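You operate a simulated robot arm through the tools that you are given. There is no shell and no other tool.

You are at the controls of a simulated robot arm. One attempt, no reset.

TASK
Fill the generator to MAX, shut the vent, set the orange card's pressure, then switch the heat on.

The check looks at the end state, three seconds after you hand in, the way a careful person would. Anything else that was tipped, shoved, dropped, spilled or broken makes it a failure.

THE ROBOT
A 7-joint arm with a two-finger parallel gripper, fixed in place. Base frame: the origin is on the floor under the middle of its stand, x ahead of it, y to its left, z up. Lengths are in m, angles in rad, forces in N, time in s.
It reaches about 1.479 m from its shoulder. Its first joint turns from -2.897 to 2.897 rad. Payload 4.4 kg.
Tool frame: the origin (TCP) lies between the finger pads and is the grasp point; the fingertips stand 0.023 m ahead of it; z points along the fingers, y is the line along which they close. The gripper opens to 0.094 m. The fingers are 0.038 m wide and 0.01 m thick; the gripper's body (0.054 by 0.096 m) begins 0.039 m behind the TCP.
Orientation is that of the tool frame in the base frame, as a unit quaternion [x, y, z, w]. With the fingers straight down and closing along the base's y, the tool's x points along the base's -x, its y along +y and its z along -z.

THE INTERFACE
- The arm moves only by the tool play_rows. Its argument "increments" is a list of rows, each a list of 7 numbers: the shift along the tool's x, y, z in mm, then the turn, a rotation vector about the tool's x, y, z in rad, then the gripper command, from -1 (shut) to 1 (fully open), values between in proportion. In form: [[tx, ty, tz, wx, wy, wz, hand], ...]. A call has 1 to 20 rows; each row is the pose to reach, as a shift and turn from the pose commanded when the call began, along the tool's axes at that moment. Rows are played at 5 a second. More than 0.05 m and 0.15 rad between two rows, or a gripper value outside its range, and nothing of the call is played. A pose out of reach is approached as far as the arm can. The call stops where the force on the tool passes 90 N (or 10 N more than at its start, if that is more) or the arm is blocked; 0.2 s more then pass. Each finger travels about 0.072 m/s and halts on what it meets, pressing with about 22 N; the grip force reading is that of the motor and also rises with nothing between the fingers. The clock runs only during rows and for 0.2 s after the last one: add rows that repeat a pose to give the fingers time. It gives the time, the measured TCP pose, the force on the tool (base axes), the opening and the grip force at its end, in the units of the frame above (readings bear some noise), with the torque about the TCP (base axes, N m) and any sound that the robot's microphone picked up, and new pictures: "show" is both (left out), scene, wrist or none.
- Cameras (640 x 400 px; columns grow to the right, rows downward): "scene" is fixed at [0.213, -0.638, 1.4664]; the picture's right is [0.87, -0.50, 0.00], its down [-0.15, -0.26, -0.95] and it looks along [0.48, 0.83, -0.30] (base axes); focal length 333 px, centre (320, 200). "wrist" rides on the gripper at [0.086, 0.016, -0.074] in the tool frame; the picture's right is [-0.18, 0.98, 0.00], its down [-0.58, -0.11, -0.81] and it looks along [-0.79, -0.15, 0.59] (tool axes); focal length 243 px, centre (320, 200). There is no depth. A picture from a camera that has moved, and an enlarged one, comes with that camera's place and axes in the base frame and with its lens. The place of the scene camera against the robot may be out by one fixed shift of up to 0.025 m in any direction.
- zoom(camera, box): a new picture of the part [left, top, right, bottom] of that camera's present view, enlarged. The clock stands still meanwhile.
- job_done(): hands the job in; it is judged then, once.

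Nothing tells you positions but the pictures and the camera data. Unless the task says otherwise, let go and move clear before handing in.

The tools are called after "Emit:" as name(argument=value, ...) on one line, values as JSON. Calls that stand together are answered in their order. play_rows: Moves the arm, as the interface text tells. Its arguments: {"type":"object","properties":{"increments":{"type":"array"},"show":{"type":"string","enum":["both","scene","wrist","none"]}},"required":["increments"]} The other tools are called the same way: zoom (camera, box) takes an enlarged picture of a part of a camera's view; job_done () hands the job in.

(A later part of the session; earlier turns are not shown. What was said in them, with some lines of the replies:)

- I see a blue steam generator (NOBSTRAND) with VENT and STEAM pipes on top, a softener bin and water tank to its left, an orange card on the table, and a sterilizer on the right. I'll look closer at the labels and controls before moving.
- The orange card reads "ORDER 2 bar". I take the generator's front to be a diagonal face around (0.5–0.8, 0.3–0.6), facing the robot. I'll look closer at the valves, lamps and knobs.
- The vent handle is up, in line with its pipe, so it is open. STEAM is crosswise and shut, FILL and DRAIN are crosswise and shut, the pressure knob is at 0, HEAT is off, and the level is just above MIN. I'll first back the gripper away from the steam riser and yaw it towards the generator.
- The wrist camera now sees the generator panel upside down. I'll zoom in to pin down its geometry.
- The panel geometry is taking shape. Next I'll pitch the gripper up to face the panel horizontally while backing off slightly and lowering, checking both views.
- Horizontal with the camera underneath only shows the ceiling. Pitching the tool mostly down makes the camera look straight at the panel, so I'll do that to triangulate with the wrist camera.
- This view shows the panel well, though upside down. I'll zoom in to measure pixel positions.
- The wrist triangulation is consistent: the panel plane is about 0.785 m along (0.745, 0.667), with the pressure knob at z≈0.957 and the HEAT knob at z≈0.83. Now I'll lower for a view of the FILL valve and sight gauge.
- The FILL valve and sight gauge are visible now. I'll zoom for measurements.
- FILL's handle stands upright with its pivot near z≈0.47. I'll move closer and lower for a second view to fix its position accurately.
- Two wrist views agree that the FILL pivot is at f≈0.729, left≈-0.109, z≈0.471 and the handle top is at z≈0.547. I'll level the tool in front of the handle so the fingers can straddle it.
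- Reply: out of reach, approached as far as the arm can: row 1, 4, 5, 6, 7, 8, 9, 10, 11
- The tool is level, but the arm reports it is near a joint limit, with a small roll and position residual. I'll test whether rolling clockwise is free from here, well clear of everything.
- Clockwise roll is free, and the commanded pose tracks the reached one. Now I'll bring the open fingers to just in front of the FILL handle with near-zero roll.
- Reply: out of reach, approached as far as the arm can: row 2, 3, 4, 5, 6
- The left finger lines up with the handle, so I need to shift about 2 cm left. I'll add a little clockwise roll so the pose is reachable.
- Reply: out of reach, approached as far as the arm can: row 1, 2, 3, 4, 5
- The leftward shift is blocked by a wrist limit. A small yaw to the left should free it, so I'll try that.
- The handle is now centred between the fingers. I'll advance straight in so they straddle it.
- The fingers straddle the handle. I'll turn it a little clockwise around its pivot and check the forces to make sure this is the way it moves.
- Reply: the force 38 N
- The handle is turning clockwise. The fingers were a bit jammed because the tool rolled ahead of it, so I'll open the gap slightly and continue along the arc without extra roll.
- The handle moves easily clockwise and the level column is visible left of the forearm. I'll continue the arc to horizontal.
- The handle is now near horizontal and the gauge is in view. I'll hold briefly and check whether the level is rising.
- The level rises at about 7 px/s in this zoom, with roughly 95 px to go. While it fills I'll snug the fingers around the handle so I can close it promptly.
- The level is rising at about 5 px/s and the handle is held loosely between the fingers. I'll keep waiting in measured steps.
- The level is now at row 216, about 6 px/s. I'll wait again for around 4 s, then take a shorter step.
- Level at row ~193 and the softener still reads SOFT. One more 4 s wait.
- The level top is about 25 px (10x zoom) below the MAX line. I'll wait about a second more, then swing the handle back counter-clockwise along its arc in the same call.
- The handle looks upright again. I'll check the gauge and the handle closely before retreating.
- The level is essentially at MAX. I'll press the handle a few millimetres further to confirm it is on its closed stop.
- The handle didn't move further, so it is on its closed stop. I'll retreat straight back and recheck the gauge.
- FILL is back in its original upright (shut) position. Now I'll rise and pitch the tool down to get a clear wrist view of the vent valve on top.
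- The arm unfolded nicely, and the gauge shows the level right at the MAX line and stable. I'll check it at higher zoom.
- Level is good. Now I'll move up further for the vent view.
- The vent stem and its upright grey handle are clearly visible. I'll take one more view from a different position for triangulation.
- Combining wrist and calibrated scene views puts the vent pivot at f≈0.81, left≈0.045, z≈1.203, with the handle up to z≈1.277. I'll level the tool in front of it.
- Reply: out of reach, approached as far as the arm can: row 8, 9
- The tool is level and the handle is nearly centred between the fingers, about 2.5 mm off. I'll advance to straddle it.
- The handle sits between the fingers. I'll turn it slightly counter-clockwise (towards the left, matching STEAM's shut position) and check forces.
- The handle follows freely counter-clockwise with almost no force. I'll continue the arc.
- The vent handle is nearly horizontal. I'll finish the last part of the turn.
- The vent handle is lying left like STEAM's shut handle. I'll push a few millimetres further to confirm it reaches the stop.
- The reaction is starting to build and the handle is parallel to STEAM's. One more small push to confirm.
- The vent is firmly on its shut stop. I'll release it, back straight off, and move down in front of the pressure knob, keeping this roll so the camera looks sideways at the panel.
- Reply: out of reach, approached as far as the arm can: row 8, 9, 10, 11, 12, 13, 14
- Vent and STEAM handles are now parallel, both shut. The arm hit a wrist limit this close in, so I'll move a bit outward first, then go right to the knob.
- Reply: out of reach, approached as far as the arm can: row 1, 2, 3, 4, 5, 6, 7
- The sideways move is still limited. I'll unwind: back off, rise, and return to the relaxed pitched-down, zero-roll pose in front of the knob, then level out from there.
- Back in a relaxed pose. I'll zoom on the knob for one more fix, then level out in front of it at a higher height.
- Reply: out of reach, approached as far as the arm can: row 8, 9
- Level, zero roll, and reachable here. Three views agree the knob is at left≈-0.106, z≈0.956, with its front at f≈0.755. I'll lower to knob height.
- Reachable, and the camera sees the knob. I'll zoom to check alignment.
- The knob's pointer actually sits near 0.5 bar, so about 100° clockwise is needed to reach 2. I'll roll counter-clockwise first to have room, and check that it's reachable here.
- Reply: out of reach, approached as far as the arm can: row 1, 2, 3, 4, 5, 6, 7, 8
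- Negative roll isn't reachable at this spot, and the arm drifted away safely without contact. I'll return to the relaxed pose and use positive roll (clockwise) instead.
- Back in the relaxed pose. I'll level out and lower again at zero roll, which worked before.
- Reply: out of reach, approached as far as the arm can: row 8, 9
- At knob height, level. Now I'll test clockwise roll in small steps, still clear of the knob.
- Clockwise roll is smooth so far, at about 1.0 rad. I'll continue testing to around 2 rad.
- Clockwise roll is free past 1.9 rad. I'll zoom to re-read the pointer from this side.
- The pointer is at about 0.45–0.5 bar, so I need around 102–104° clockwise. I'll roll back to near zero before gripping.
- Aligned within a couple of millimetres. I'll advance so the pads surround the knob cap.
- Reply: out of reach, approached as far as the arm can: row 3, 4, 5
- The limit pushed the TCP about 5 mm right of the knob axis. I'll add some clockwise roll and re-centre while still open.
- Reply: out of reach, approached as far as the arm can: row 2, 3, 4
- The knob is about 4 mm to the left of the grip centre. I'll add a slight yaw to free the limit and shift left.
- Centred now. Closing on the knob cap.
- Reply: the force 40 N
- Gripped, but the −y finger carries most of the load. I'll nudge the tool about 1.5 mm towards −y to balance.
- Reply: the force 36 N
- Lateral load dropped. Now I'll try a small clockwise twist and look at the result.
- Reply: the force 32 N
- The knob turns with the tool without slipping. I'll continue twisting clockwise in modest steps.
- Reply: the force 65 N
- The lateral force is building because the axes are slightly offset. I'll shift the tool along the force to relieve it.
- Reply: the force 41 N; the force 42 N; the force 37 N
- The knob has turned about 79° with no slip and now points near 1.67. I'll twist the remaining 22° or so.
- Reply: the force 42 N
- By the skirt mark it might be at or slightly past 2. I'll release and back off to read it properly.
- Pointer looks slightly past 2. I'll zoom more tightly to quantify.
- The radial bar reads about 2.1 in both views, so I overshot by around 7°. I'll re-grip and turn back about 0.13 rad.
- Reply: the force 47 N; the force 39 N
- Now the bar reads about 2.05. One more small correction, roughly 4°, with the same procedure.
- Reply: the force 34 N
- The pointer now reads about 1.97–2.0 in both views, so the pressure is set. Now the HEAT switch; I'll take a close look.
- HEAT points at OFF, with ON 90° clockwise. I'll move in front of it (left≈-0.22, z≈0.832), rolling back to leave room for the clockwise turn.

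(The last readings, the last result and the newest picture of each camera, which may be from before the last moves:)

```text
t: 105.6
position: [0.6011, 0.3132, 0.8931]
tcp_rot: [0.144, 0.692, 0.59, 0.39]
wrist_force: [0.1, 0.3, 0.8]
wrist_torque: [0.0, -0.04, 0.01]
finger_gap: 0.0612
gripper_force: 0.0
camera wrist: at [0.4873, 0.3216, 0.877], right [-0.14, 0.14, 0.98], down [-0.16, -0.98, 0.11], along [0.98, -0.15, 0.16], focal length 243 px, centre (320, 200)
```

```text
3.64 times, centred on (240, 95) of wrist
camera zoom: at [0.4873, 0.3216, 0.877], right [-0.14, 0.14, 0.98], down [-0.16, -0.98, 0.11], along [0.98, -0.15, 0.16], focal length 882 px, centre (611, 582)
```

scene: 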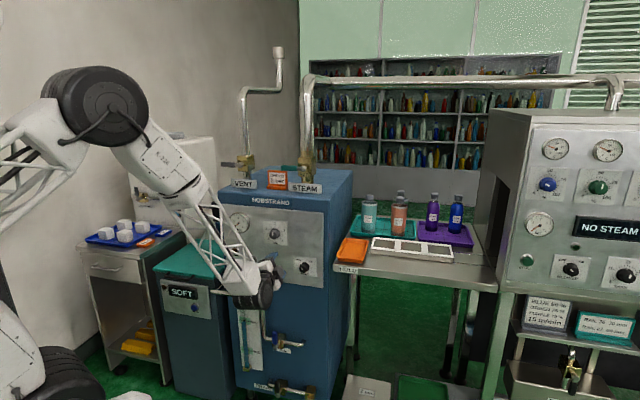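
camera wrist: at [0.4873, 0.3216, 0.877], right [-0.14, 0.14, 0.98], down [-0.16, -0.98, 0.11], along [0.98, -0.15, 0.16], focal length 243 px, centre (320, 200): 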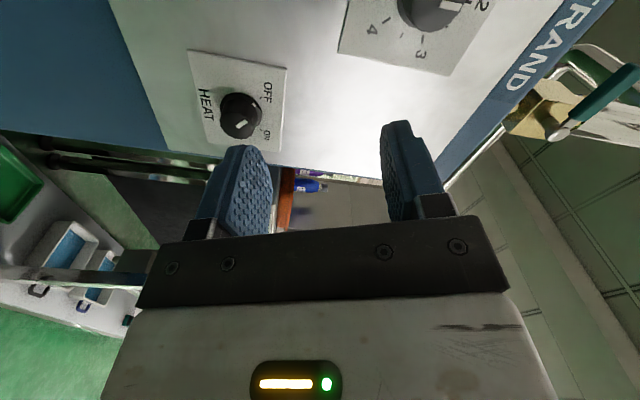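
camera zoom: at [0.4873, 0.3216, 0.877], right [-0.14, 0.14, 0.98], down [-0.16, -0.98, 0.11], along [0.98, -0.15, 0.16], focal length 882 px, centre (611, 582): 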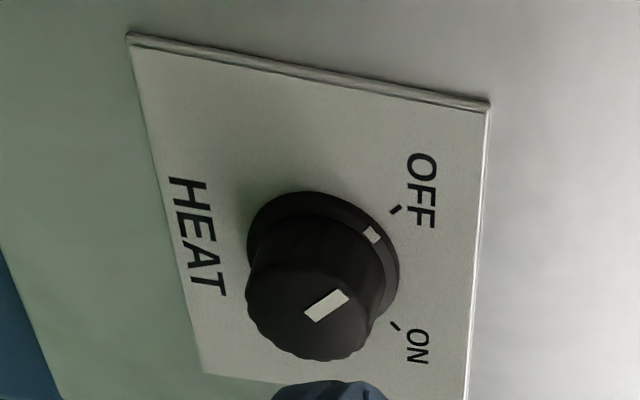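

The HEAT knob is at left≈-0.218, z≈0.833. Continuing to it with the rest of the roll-back, and removing the small yaw.

Emit:
play_rows(increments=[[-4.1, -12.5, -0.4, 0.006, -0.006, -0.124, 0.3], [-8.1, -25, -0.9, 0.012, -0.012, -0.248, 0.3], [-12.2, -37.5, -1.3, 0.0175, -0.0185, -0.372, 0.3], [-16.2, -49.9, -1.7, 0.023, -0.025, -0.497, 0.3], [-20.3, -62.4, -2.2, 0.029, -0.031, -0.621, 0.3], [-24.3, -74.9, -2.6, 0.035, -0.037, -0.745, 0.3], [-24.3, -74.9, -2.6, 0.035, -0.037, -0.745, 0.3]])

Emit:
zoom(camera="wrist", box=[240, 0, 400, 120])

```text
t: 107.2
position: [0.632, 0.2771, 0.8331]
tcp_rot: [-0.1, 0.7, 0.393, 0.588]
wrist_force: [-0.1, -0.6, 0.8]
wrist_torque: [0.01, -0.01, 0.01]
finger_gap: 0.0611
gripper_force: 0.1
camera wrist: at [0.5429, 0.2653, 0.7618], right [-0.54, 0.6, 0.59], down [-0.37, -0.8, 0.48], along [0.76, 0.04, 0.65], focal length 243 px, centre (320, 200)
```

scene: 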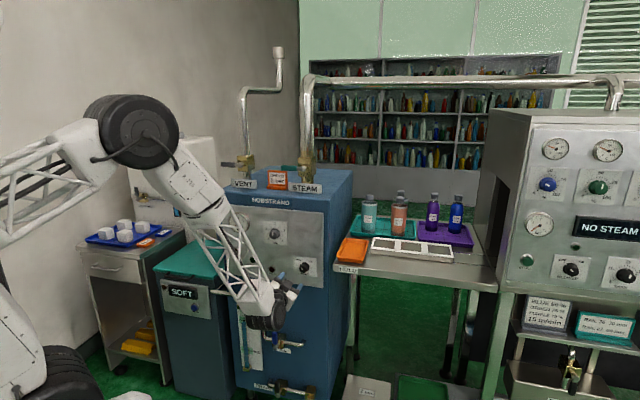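
wrist: 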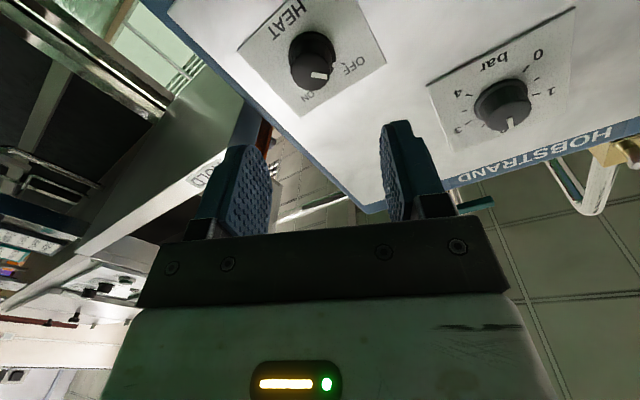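

```text
3.33 times, centred on (320, 60) of wrist
camera zoom: at [0.5429, 0.2653, 0.7618], right [-0.54, 0.6, 0.59], down [-0.37, -0.8, 0.48], along [0.76, 0.04, 0.65], focal length 809 px, centre (320, 667)
```

zoom: 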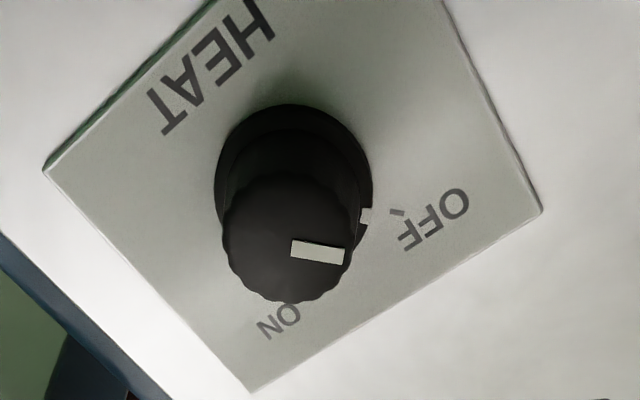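

Reachable and aligned within about 5 mm. I'll advance with the lateral correction so the pads surround the HEAT knob.

Emit:
play_rows(increments=[[0.6, -4.7, 0, 0, 0, 0, 0.3], [0.6, -4.7, 30, 0, 0, 0, 0.3], [0.6, -4.7, 60, 0, 0, 0, 0.3], [0.6, -4.7, 82, 0, 0, 0, 0.3], [0.6, -4.7, 91, 0, 0, 0, 0.3], [0.6, -4.7, 91, 0, 0, 0, 0.3]], show="wrist")

Emit:
zoom(camera="wrist", box=[200, 60, 440, 240])

Emit:
zoom(camera="scene", box=[270, 215, 340, 285])

```text
t: 108.6
position: [0.7028, 0.3382, 0.8296]
tcp_rot: [-0.099, 0.7, 0.393, 0.587]
wrist_force: [-0.4, -0.3, 0.9]
wrist_torque: [0.0, 0.01, -0.02]
finger_gap: 0.0611
gripper_force: 0.1
camera wrist: at [0.6125, 0.3251, 0.7598], right [-0.54, 0.6, 0.59], down [-0.37, -0.8, 0.48], along [0.76, 0.04, 0.65], focal length 243 px, centre (320, 200)
```

wrist: 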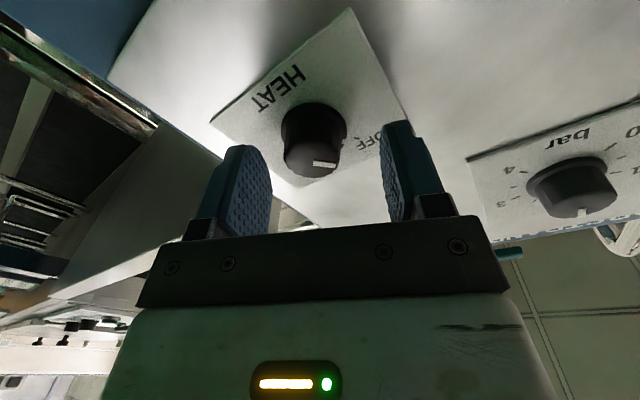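

```text
2.22 times, centred on (320, 150) of wrist
camera zoom: at [0.6125, 0.3251, 0.7598], right [-0.54, 0.6, 0.59], down [-0.37, -0.8, 0.48], along [0.76, 0.04, 0.65], focal length 539 px, centre (320, 311)
```

zoom: 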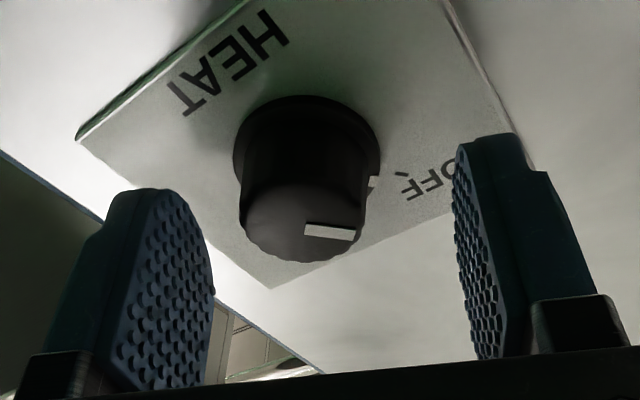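

```text
5.71 times, centred on (305, 250) of scene
camera zoom: at [0.213, -0.638, 1.4664], right [0.87, -0.5, 0.0], down [-0.15, -0.26, -0.95], along [0.48, 0.83, -0.3], focal length 1905 px, centre (406, -86)
```

zoom: 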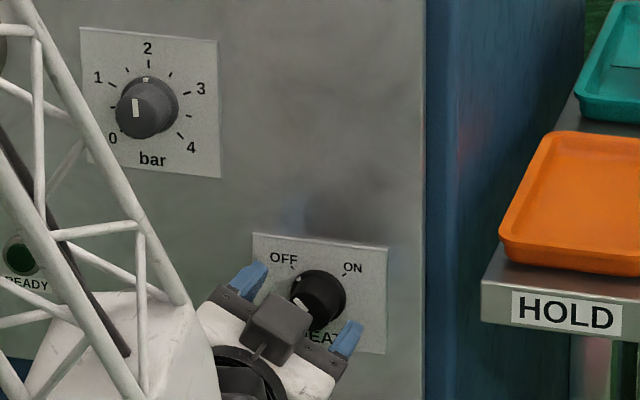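

The knob is within about 2 mm of centre. I'll nudge slightly, move in 4 mm more, then grip.

Emit:
play_rows(increments=[[0.5, -2, 2, 0, 0, 0, 0.3], [0.5, -2, 4, 0, 0, 0, 0.3], [0.5, -2, 4, 0, 0, 0, -0.1], [0.5, -2, 4, 0, 0, 0, -0.5], [0.5, -2, 4, 0, 0, 0, -1], [0.5, -2, 4, 0, 0, 0, -1]], show="wrist")

Emit:
zoom(camera="wrist", box=[200, 60, 440, 240])

```text
t: 110.0
position: [0.7071, 0.3371, 0.8274]
tcp_rot: [-0.098, 0.701, 0.393, 0.587]
wrist_force: [54.0, -27.6, -30.4]
wrist_torque: [-0.03, 0.35, -0.42]
finger_gap: 0.0321
gripper_force: 44.7
camera wrist: at [0.6179, 0.3253, 0.7576], right [-0.54, 0.6, 0.59], down [-0.37, -0.8, 0.48], along [0.76, 0.04, 0.65], focal length 243 px, centre (320, 200)
```

wrist: 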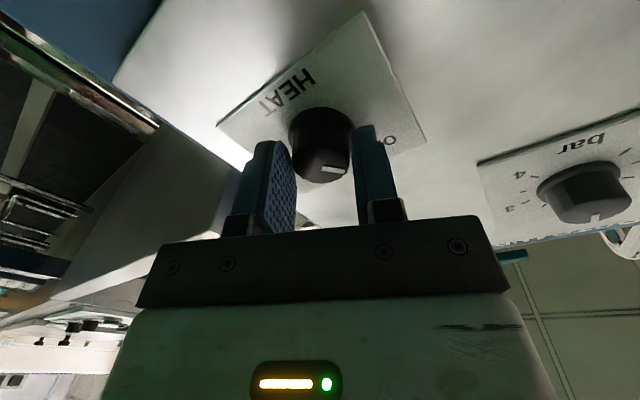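

```text
2.22 times, centred on (320, 150) of wrist
camera zoom: at [0.6179, 0.3253, 0.7576], right [-0.54, 0.6, 0.59], down [-0.37, -0.8, 0.48], along [0.76, 0.04, 0.65], focal length 539 px, centre (320, 311)
```

zoom: 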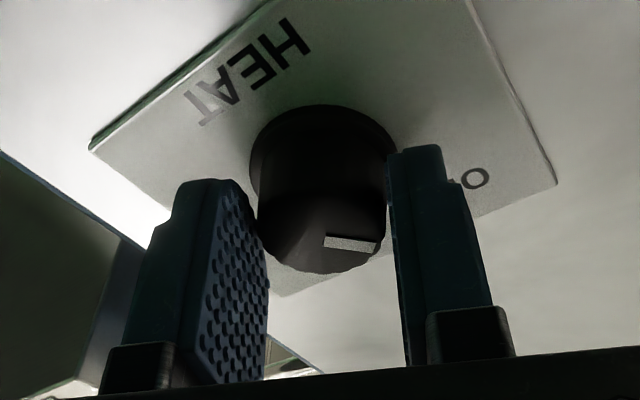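

Gripped. I'll relieve the side load by shifting about 2 mm along the force, then twist.

Emit:
play_rows(increments=[[0, -1, 0, 0, 0, 0, -1], [0, -2, 0, 0, 0, 0, -1]], show="none")

```text
t: 110.6
position: [0.7093, 0.3376, 0.8287]
tcp_rot: [-0.1, 0.7, 0.393, 0.588]
wrist_force: [12.3, -41.8, -10.9]
wrist_torque: [-0.16, 0.26, -0.31]
finger_gap: 0.032
gripper_force: 45.1
```

Emit:
play_rows(increments=[[0, -1.2, 0, 0, 0, 0.1, -1], [0, -1.2, 0, 0, 0, 0.2, -1], [0, -1.2, 0, 0, 0, 0.3, -1]], show="wrist")

Emit:
zoom(camera="wrist", box=[200, 60, 440, 240])

```text
t: 111.4
position: [0.7079, 0.3375, 0.8276]
tcp_rot: [0.005, 0.706, 0.478, 0.522]
wrist_force: [-46.5, 2.2, 18.0]
wrist_torque: [0.4, -0.59, 1.4]
finger_gap: 0.0316
gripper_force: 44.9
camera wrist: at [0.6059, 0.3393, 0.7761], right [-0.4, 0.44, 0.8], down [-0.28, -0.89, 0.35], along [0.87, -0.09, 0.48], focal length 243 px, centre (320, 200)
```

wrist: 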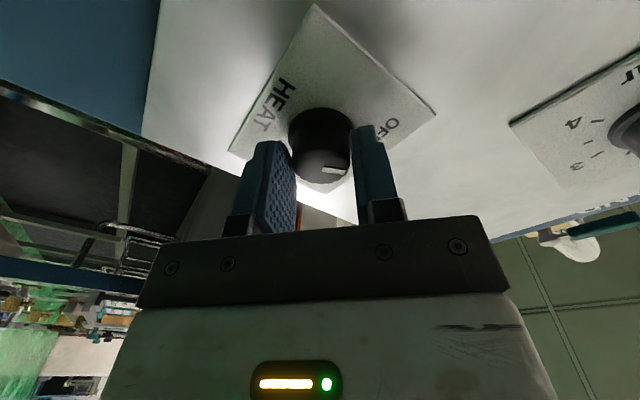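

```text
2.22 times, centred on (320, 150) of wrist
camera zoom: at [0.6059, 0.3393, 0.7761], right [-0.4, 0.44, 0.8], down [-0.28, -0.89, 0.35], along [0.87, -0.09, 0.48], focal length 539 px, centre (320, 311)
```

zoom: 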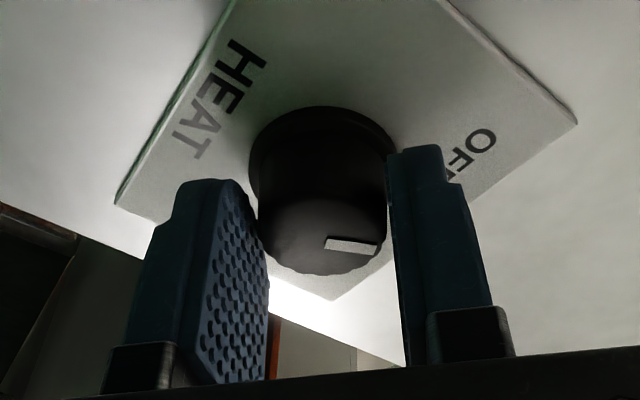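

The HEAT knob turns with the tool. Continuing clockwise.

Emit:
play_rows(increments=[[0, 0.6, 0, 0, 0, 0.1, -1], [0, 0.8, 0, 0, 0, 0.2, -1], [0, 1, 0, 0, 0, 0.3, -1], [0, 1, 0, 0, 0, 0.4, -1]], show="none")

```text
t: 112.4
position: [0.7091, 0.3356, 0.8298]
tcp_rot: [0.146, 0.691, 0.572, 0.417]
wrist_force: [-31.9, 26.6, 19.8]
wrist_torque: [0.35, -0.53, 1.49]
finger_gap: 0.0312
gripper_force: 45.0
```

Emit:
play_rows(increments=[[0.5, 0.6, 0, 0, 0, 0.1, -1], [0.8, 1, 0, 0, 0, 0.2, -1], [0.8, 1, 0, 0, 0, 0.3, -1], [0.8, 1, 0, 0, 0, 0.4, -1]], show="wrist")

Emit:
zoom(camera="wrist", box=[200, 40, 440, 220])

```text
t: 113.4
position: [0.7091, 0.3364, 0.8287]
tcp_rot: [0.282, 0.649, 0.642, 0.296]
wrist_force: [5.8, 32.1, 10.2]
wrist_torque: [0.01, -0.01, 0.94]
finger_gap: 0.0312
gripper_force: 44.7
camera wrist: at [0.5963, 0.3507, 0.8448], right [0.11, -0.12, 0.99], down [-0.21, -0.97, -0.1], along [0.97, -0.2, -0.13], focal length 243 px, centre (320, 200)
```

wrist: 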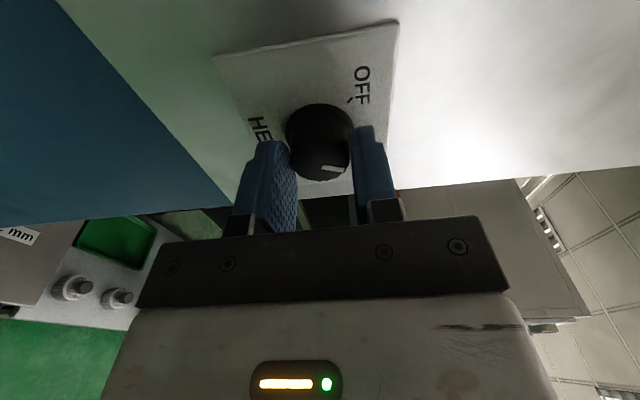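

```text
2.22 times, centred on (320, 130) of wrist
camera zoom: at [0.5963, 0.3507, 0.8448], right [0.11, -0.12, 0.99], down [-0.21, -0.97, -0.1], along [0.97, -0.2, -0.13], focal length 539 px, centre (320, 356)
```

zoom: 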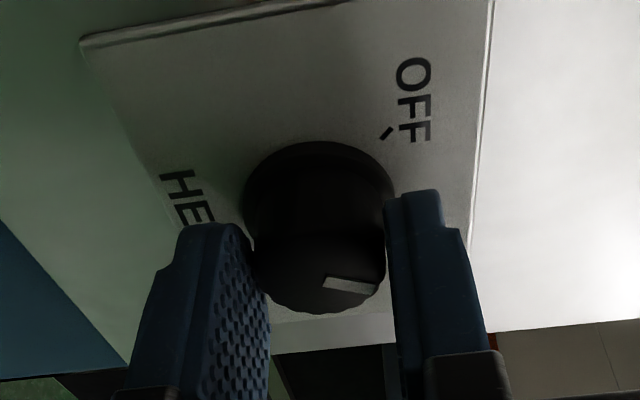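

No slip: 63° done, about 27° to go.

Emit:
play_rows(increments=[[0.3, 0.4, 0, 0, 0, 0.09, -1], [0.3, 0.4, 0, 0, 0, 0.18, -1], [0.3, 0.4, 0, 0, 0, 0.27, -1], [0.3, 0.4, 0, 0, 0, 0.36, -1]], show="wrist")

Emit:
zoom(camera="scene", box=[222, 205, 332, 285])

Emit:
zoom(camera="wrist", box=[200, 40, 440, 220])

```text
t: 114.4
position: [0.7083, 0.336, 0.8301]
tcp_rot: [0.393, 0.587, 0.686, 0.176]
wrist_force: [39.1, 3.9, 8.8]
wrist_torque: [-0.55, 0.26, -0.33]
finger_gap: 0.031
gripper_force: 45.7
camera wrist: at [0.6025, 0.3423, 0.8744], right [0.33, -0.37, 0.87], down [-0.26, -0.92, -0.3], along [0.91, -0.13, -0.4], focal length 243 px, centre (320, 200)
```

wrist: 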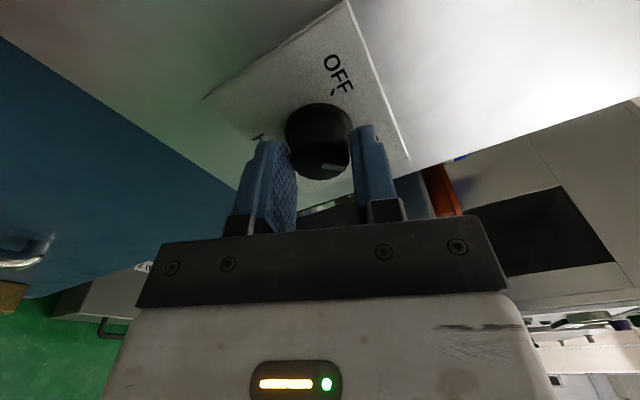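

```text
5.00 times, centred on (277, 245) of scene
camera zoom: at [0.213, -0.638, 1.4664], right [0.87, -0.5, 0.0], down [-0.15, -0.26, -0.95], along [0.48, 0.83, -0.3], focal length 1667 px, centre (535, -25)
```

zoom: 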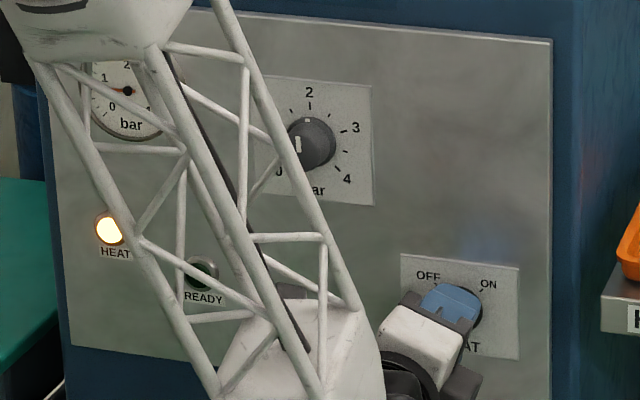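

```text
2.22 times, centred on (320, 130) of wrist
camera zoom: at [0.6025, 0.3423, 0.8744], right [0.33, -0.37, 0.87], down [-0.26, -0.92, -0.3], along [0.91, -0.13, -0.4], focal length 539 px, centre (320, 356)
```

zoom: 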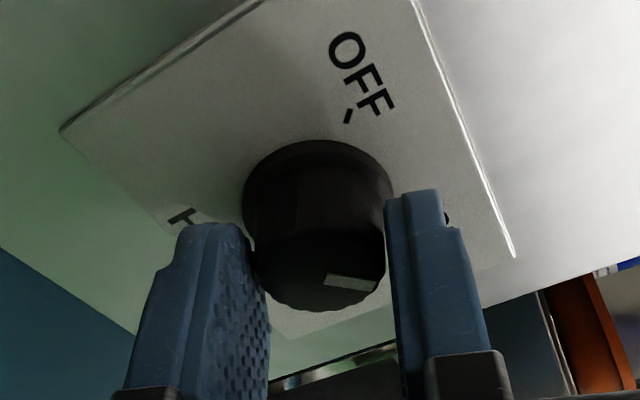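

The HEAT lamp is lit and the gauge is starting to rise. I'll finish the last few degrees to ON, then release and back off.

Emit:
play_rows(increments=[[0, 0, 0, 0, 0, 0.07, -1], [0, 0, 0, 0, 0, 0.14, -1], [0, 0, 0, 0, 0, 0.14, -1]], show="none")

Emit:
play_rows(increments=[[0, 0, 0, 0, 0, 0, -0.5], [0, 0, 0, 0, 0, 0, 0], [0, 0, 0, 0, 0, 0, 0.3], [0, 0, -25, 0, 0, 0, 0.3], [0, 0, -50, 0, 0, 0, 0.3], [0, 0, -75, 0, 0, 0, 0.3], [0, 0, -95, 0, 0, 0, 0.3]])

Emit:
zoom(camera="scene", box=[222, 205, 332, 285])

Emit:
zoom(camera="scene", box=[290, 250, 330, 280])

```text
t: 115.2
position: [0.7074, 0.3371, 0.8315]
tcp_rot: [0.432, 0.559, 0.696, 0.127]
wrist_force: [-15.6, -8.5, 41.5]
wrist_torque: [-0.24, -0.74, 0.37]
finger_gap: 0.0316
gripper_force: 44.6
```

```text
t: 116.8
position: [0.6361, 0.2715, 0.8327]
tcp_rot: [0.433, 0.559, 0.696, 0.127]
wrist_force: [-0.2, -0.8, 0.2]
wrist_torque: [0.0, -0.04, 0.01]
finger_gap: 0.0612
gripper_force: 0.0
camera wrist: at [0.5347, 0.2733, 0.8872], right [0.41, -0.46, 0.79], down [-0.29, -0.89, -0.36], along [0.86, -0.08, -0.5], focal length 243 px, centre (320, 200)
```

scene: 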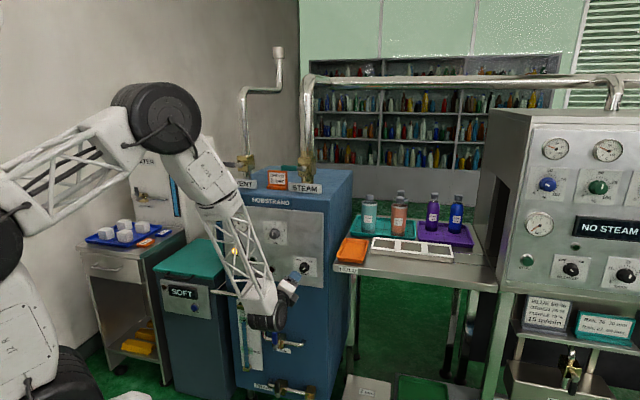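
wrist: 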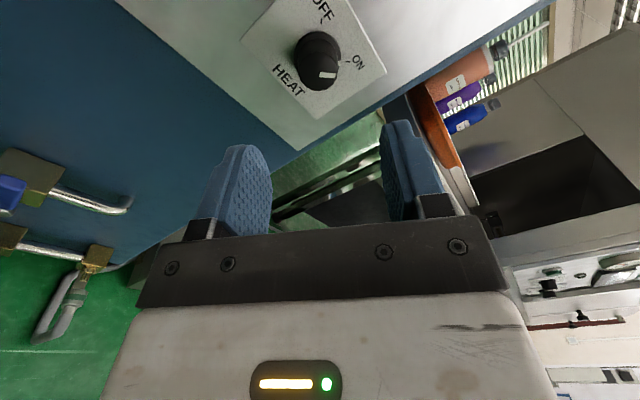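

```text
5.00 times, centred on (277, 245) of scene
camera zoom: at [0.213, -0.638, 1.4664], right [0.87, -0.5, 0.0], down [-0.15, -0.26, -0.95], along [0.48, 0.83, -0.3], focal length 1667 px, centre (535, -25)
```

zoom: 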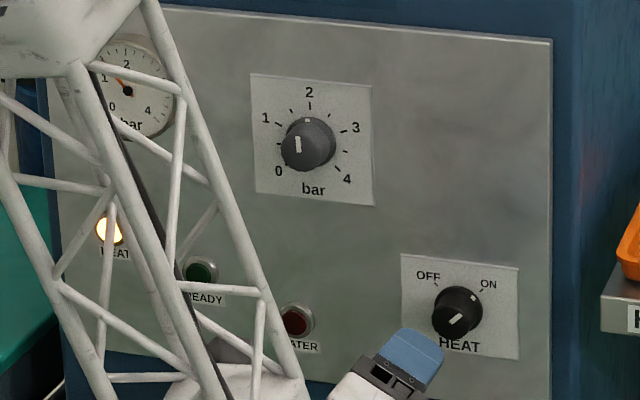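

```text
13.33 times, centred on (310, 265) of scene
camera zoom: at [0.213, -0.638, 1.4664], right [0.87, -0.5, 0.0], down [-0.15, -0.26, -0.95], along [0.48, 0.83, -0.3], focal length 4445 px, centre (453, -667)
```

zoom: 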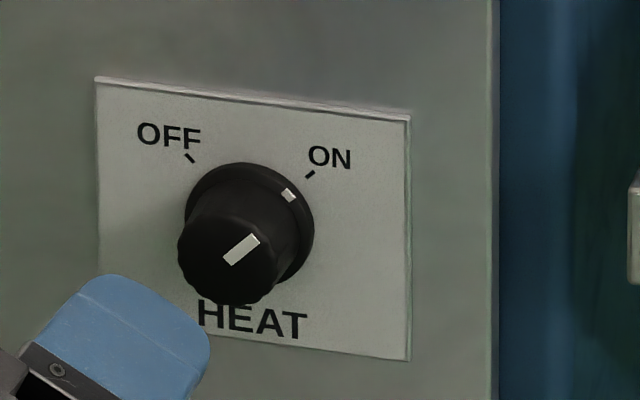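

HEAT is at ON, the lamp is lit, pressure is rising, and the pressure knob still reads 2. I'll pull the arm back to a relaxed pose clear of everything.

Emit:
play_rows(increments=[[0, 0, -40, 0, 0, 0, 0.3], [0, 0, -80, 0, 0, 0, 0.3], [14.6, 18.3, -84.7, 0.0688, 0.0417, -0.1132, 0.3], [29.2, 36.6, -89.4, 0.1376, 0.0834, -0.2264, 0.3], [43.8, 54.9, -94.1, 0.2063, 0.1251, -0.3397, 0.3], [58.4, 73.2, -98.8, 0.2751, 0.1668, -0.4529, 0.3], [73, 91.5, -103.4, 0.3439, 0.2085, -0.5661, 0.3], [87.5, 109.8, -108.1, 0.4127, 0.2502, -0.6794, 0.3]])

Emit:
zoom(camera="scene", box=[222, 205, 332, 285])

```text
t: 118.6
position: [0.5376, 0.2229, 0.9693]
tcp_rot: [0.152, 0.809, 0.534, 0.191]
wrist_force: [-0.1, 0.2, -0.3]
wrist_torque: [-0.01, 0.03, 0.0]
finger_gap: 0.0612
gripper_force: 0.0
camera wrist: at [0.4275, 0.2073, 0.9975], right [0.2, 0.29, 0.93], down [0.13, -0.95, 0.27], along [0.97, 0.06, -0.23], focal length 243 px, centre (320, 200)
```

scene: 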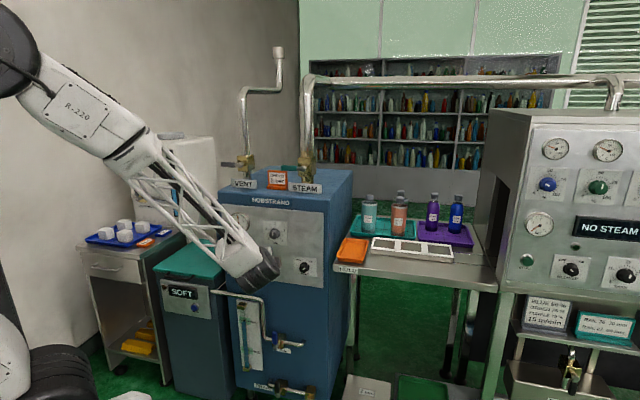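
wrist: 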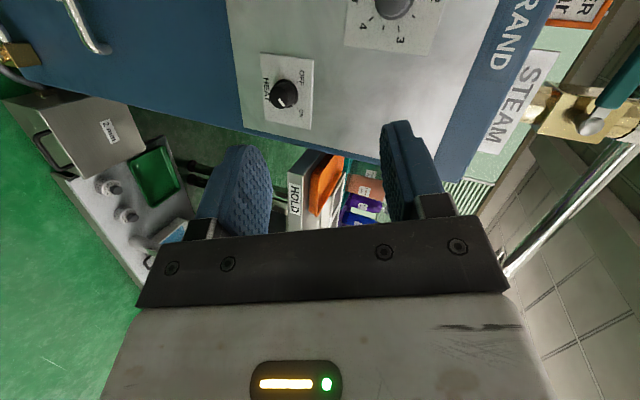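

```text
5.00 times, centred on (277, 245) of scene
camera zoom: at [0.213, -0.638, 1.4664], right [0.87, -0.5, 0.0], down [-0.15, -0.26, -0.95], along [0.48, 0.83, -0.3], focal length 1667 px, centre (535, -25)
```

zoom: 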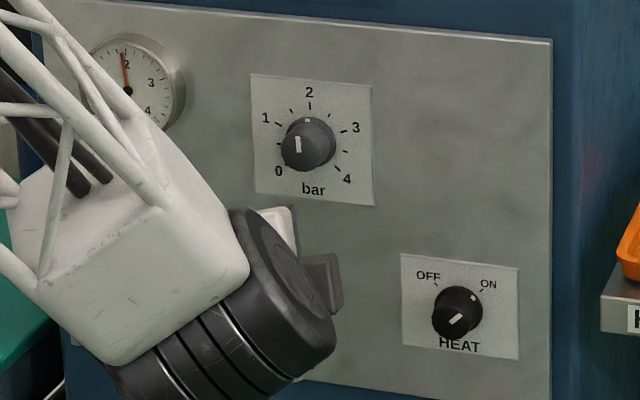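

Pressure has come up to about 2 bar. I'll continue retreating to the relaxed pose.

Emit:
play_rows(increments=[[2.5, 21, -11.1, 0.0688, 0.0417, -0.1132, 0.3], [4.9, 42, -22.1, 0.1376, 0.0834, -0.2265, 0.3], [7.4, 63, -33.2, 0.2063, 0.1251, -0.3397, 0.3], [9.9, 84, -44.2, 0.2751, 0.1668, -0.4529, 0.3], [12.4, 105, -55.3, 0.3439, 0.2086, -0.5662, 0.3], [14.8, 126, -66.4, 0.4127, 0.2503, -0.6794, 0.3], [17.3, 147, -77.4, 0.4815, 0.292, -0.7926, 0.3], [19.8, 168, -88.5, 0.5502, 0.3337, -0.9058, 0.3], [22.2, 189, -99.5, 0.619, 0.3754, -1.0191, 0.3], [24.7, 209.9, -110.6, 0.6878, 0.4171, -1.1323, 0.3]])

Emit:
zoom(camera="scene", box=[222, 205, 332, 285])

Emit:
zoom(camera="scene", box=[220, 290, 320, 370])

Emit:
zoom(camera="scene", box=[210, 130, 330, 200])

```text
t: 120.8
position: [0.4745, 0.2245, 1.1934]
tcp_rot: [-0.348, 0.907, 0.083, 0.222]
wrist_force: [0.1, 0.4, 0.1]
wrist_torque: [-0.03, 0.01, -0.04]
finger_gap: 0.061
gripper_force: 0.0
camera wrist: at [0.3816, 0.1626, 1.2213], right [-0.54, 0.84, 0.08], down [0.18, 0.02, 0.98], along [0.83, 0.54, -0.16], focal length 243 px, centre (320, 200)
```

scene: 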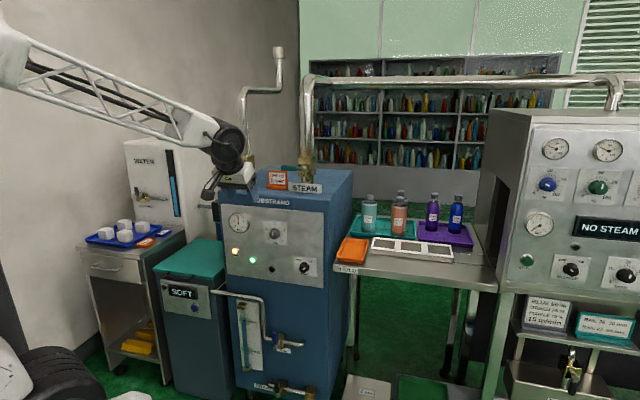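
wrist: 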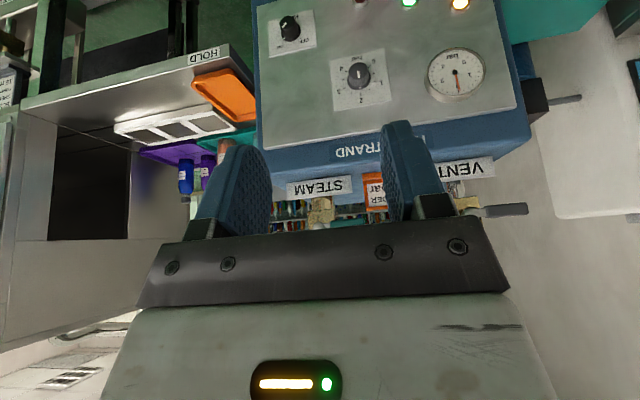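

```text
5.00 times, centred on (277, 245) of scene
camera zoom: at [0.213, -0.638, 1.4664], right [0.87, -0.5, 0.0], down [-0.15, -0.26, -0.95], along [0.48, 0.83, -0.3], focal length 1667 px, centre (535, -25)
```

zoom: 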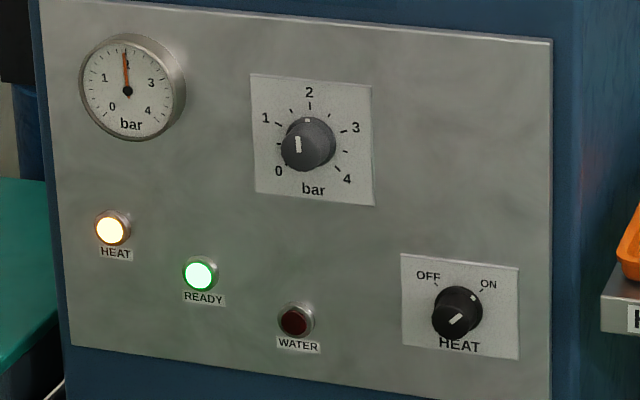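

```text
5.00 times, centred on (270, 330) of scene
camera zoom: at [0.213, -0.638, 1.4664], right [0.87, -0.5, 0.0], down [-0.15, -0.26, -0.95], along [0.48, 0.83, -0.3], focal length 1667 px, centre (570, -450)
```

zoom: 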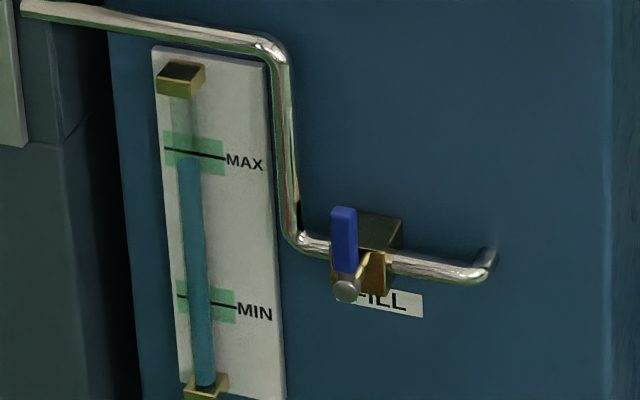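

```text
5.33 times, centred on (270, 165) of scene
camera zoom: at [0.213, -0.638, 1.4664], right [0.87, -0.5, 0.0], down [-0.15, -0.26, -0.95], along [0.48, 0.83, -0.3], focal length 1778 px, centre (587, 387)
```

zoom: 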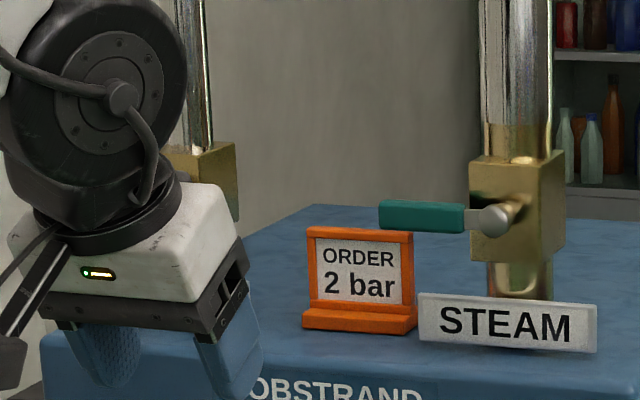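

READY and HEAT lamps are lit and the gauge is near 2 bar. I'll verify the gauge and knob from the wrist camera and do a last check around the scene.

Emit:
zoom(camera="wrist", box=[260, 0, 520, 110])

Emit:
zoom(camera="wrist", box=[420, 40, 500, 110])

Emit:
zoom(camera="scene", box=[230, 205, 270, 240])

Emit:
zoom(camera="scene", box=[230, 350, 330, 400])

```text
2.46 times, centred on (390, 55) of wrist
camera zoom: at [0.3816, 0.1626, 1.2213], right [-0.54, 0.84, 0.08], down [0.18, 0.02, 0.98], along [0.83, 0.54, -0.16], focal length 597 px, centre (148, 557)
```

zoom: 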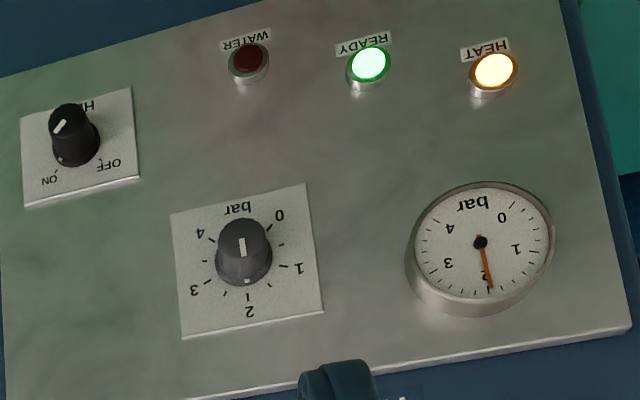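

```text
5.71 times, centred on (460, 75) of wrist
camera zoom: at [0.3816, 0.1626, 1.2213], right [-0.54, 0.84, 0.08], down [0.18, 0.02, 0.98], along [0.83, 0.54, -0.16], focal length 1386 px, centre (-480, 914)
```

zoom: 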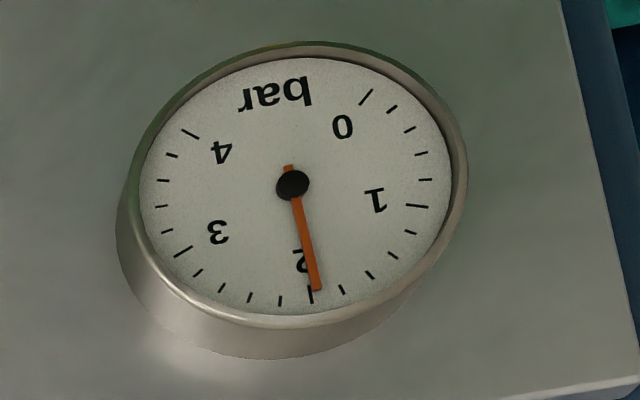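

```text
11.43 times, centred on (250, 222) of scene
camera zoom: at [0.213, -0.638, 1.4664], right [0.87, -0.5, 0.0], down [-0.15, -0.26, -0.95], along [0.48, 0.83, -0.3], focal length 3810 px, centre (1120, -57)
```

zoom: 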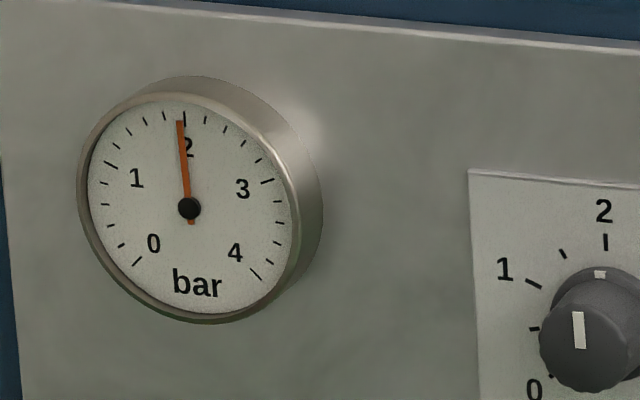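

```text
6.40 times, centred on (280, 375) of scene
camera zoom: at [0.213, -0.638, 1.4664], right [0.87, -0.5, 0.0], down [-0.15, -0.26, -0.95], along [0.48, 0.83, -0.3], focal length 2134 px, centre (576, -920)
```

zoom: 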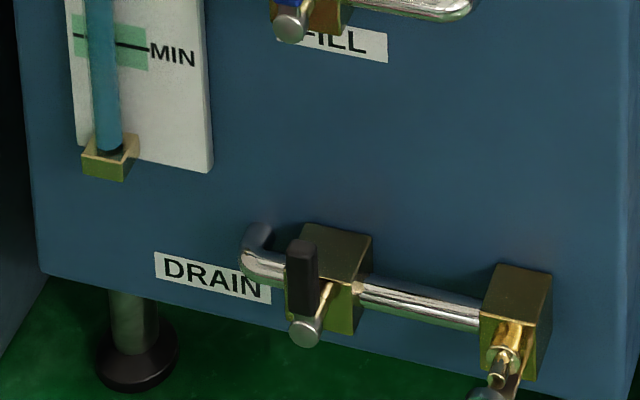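

Everything reads right. I'll wait a moment to confirm the pressure holds steady before handing in.

Emit:
play_rows(increments=[[0, 0, 0, 0, 0, 0, 0.3], [0, 0, 0, 0, 0, 0, 0.3], [0, 0, 0, 0, 0, 0, 0.3], [0, 0, 0, 0, 0, 0, 0.3], [0, 0, 0, 0, 0, 0, 0.3], [0, 0, 0, 0, 0, 0, 0.3], [0, 0, 0, 0, 0, 0, 0.3], [0, 0, 0, 0, 0, 0, 0.3], [0, 0, 0, 0, 0, 0, 0.3], [0, 0, 0, 0, 0, 0, 0.3]], show="scene")

Emit:
zoom(camera="scene", box=[222, 205, 332, 285])

Emit:
zoom(camera="wrist", box=[420, 40, 500, 110])

Emit:
zoom(camera="scene", box=[245, 305, 275, 330])

```text
t: 123.0
position: [0.4748, 0.2252, 1.1954]
tcp_rot: [-0.347, 0.907, 0.085, 0.223]
wrist_force: [0.0, -0.4, 0.2]
wrist_torque: [-0.02, 0.04, 0.04]
finger_gap: 0.061
gripper_force: 0.0
```

scene: 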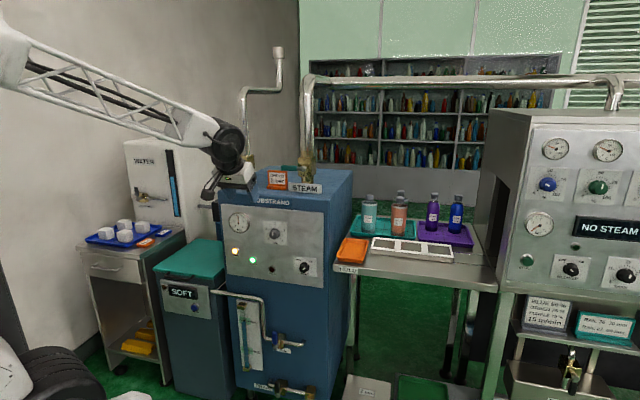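

```text
5.00 times, centred on (277, 245) of scene
camera zoom: at [0.213, -0.638, 1.4664], right [0.87, -0.5, 0.0], down [-0.15, -0.26, -0.95], along [0.48, 0.83, -0.3], focal length 1667 px, centre (535, -25)
```

zoom: 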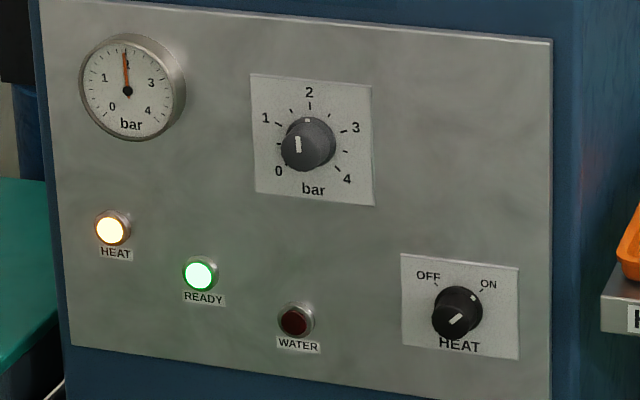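

```text
5.71 times, centred on (460, 75) of wrist
camera zoom: at [0.3815, 0.1627, 1.2213], right [-0.53, 0.84, 0.08], down [0.18, 0.02, 0.98], along [0.83, 0.54, -0.16], focal length 1386 px, centre (-480, 914)
```

zoom: 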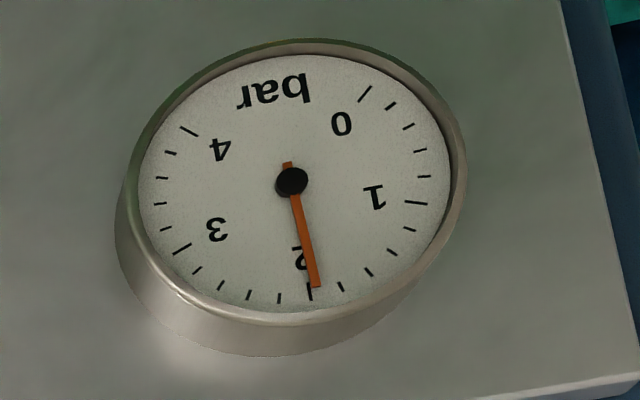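

```text
16.00 times, centred on (260, 318) of scene
camera zoom: at [0.213, -0.638, 1.4664], right [0.87, -0.5, 0.0], down [-0.15, -0.26, -0.95], along [0.48, 0.83, -0.3], focal length 5334 px, centre (1280, -1680)
```

zoom: 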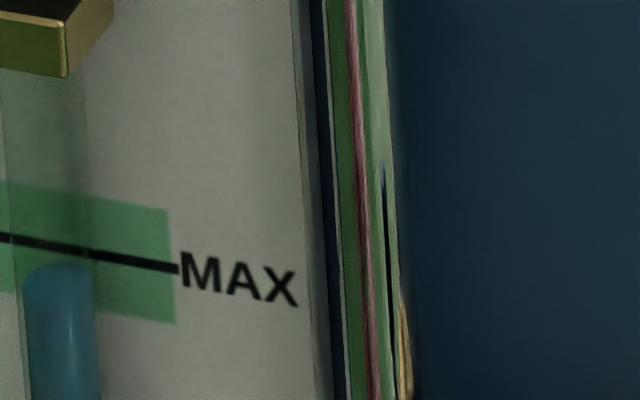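

The water level is in the MAX band with FILL shut, and the vent is shut. The pressure knob is at 2 and the gauge is holding at about 1.95 bar. HEAT is at ON with its lamp and READY both lit. The gripper is open and clear, and nothing else was moved, so I'm handing in.

Emit:
job_done()

```text
The job is handed in.
```

I've handed the job in. Here is how everything stood at my last check:

- **Water:** the level is within the green MAX band, just below the line as seen from the scene camera. The FILL handle is back on its shut stop.
- **Vent:** the handle is turned crosswise onto its stop, so it's shut, lying the same way as the STEAM handle.
- **Pressure:** the orange card says 2 bar. The knob reads about 1.97 to 2.0, and the gauge was holding at about 1.95 bar.
- **Heat:** the switch is at ON. The HEAT and READY lamps are lit, and the WATER lamp is off.

It took two small corrections to bring the pressure knob back after overshooting 2. While I was lining up for that knob, the arm also drifted off once when it ran out of reach, but it touched nothing.

The gripper is open and clear of the panel, and I saw nothing else tipped, moved or spilled.
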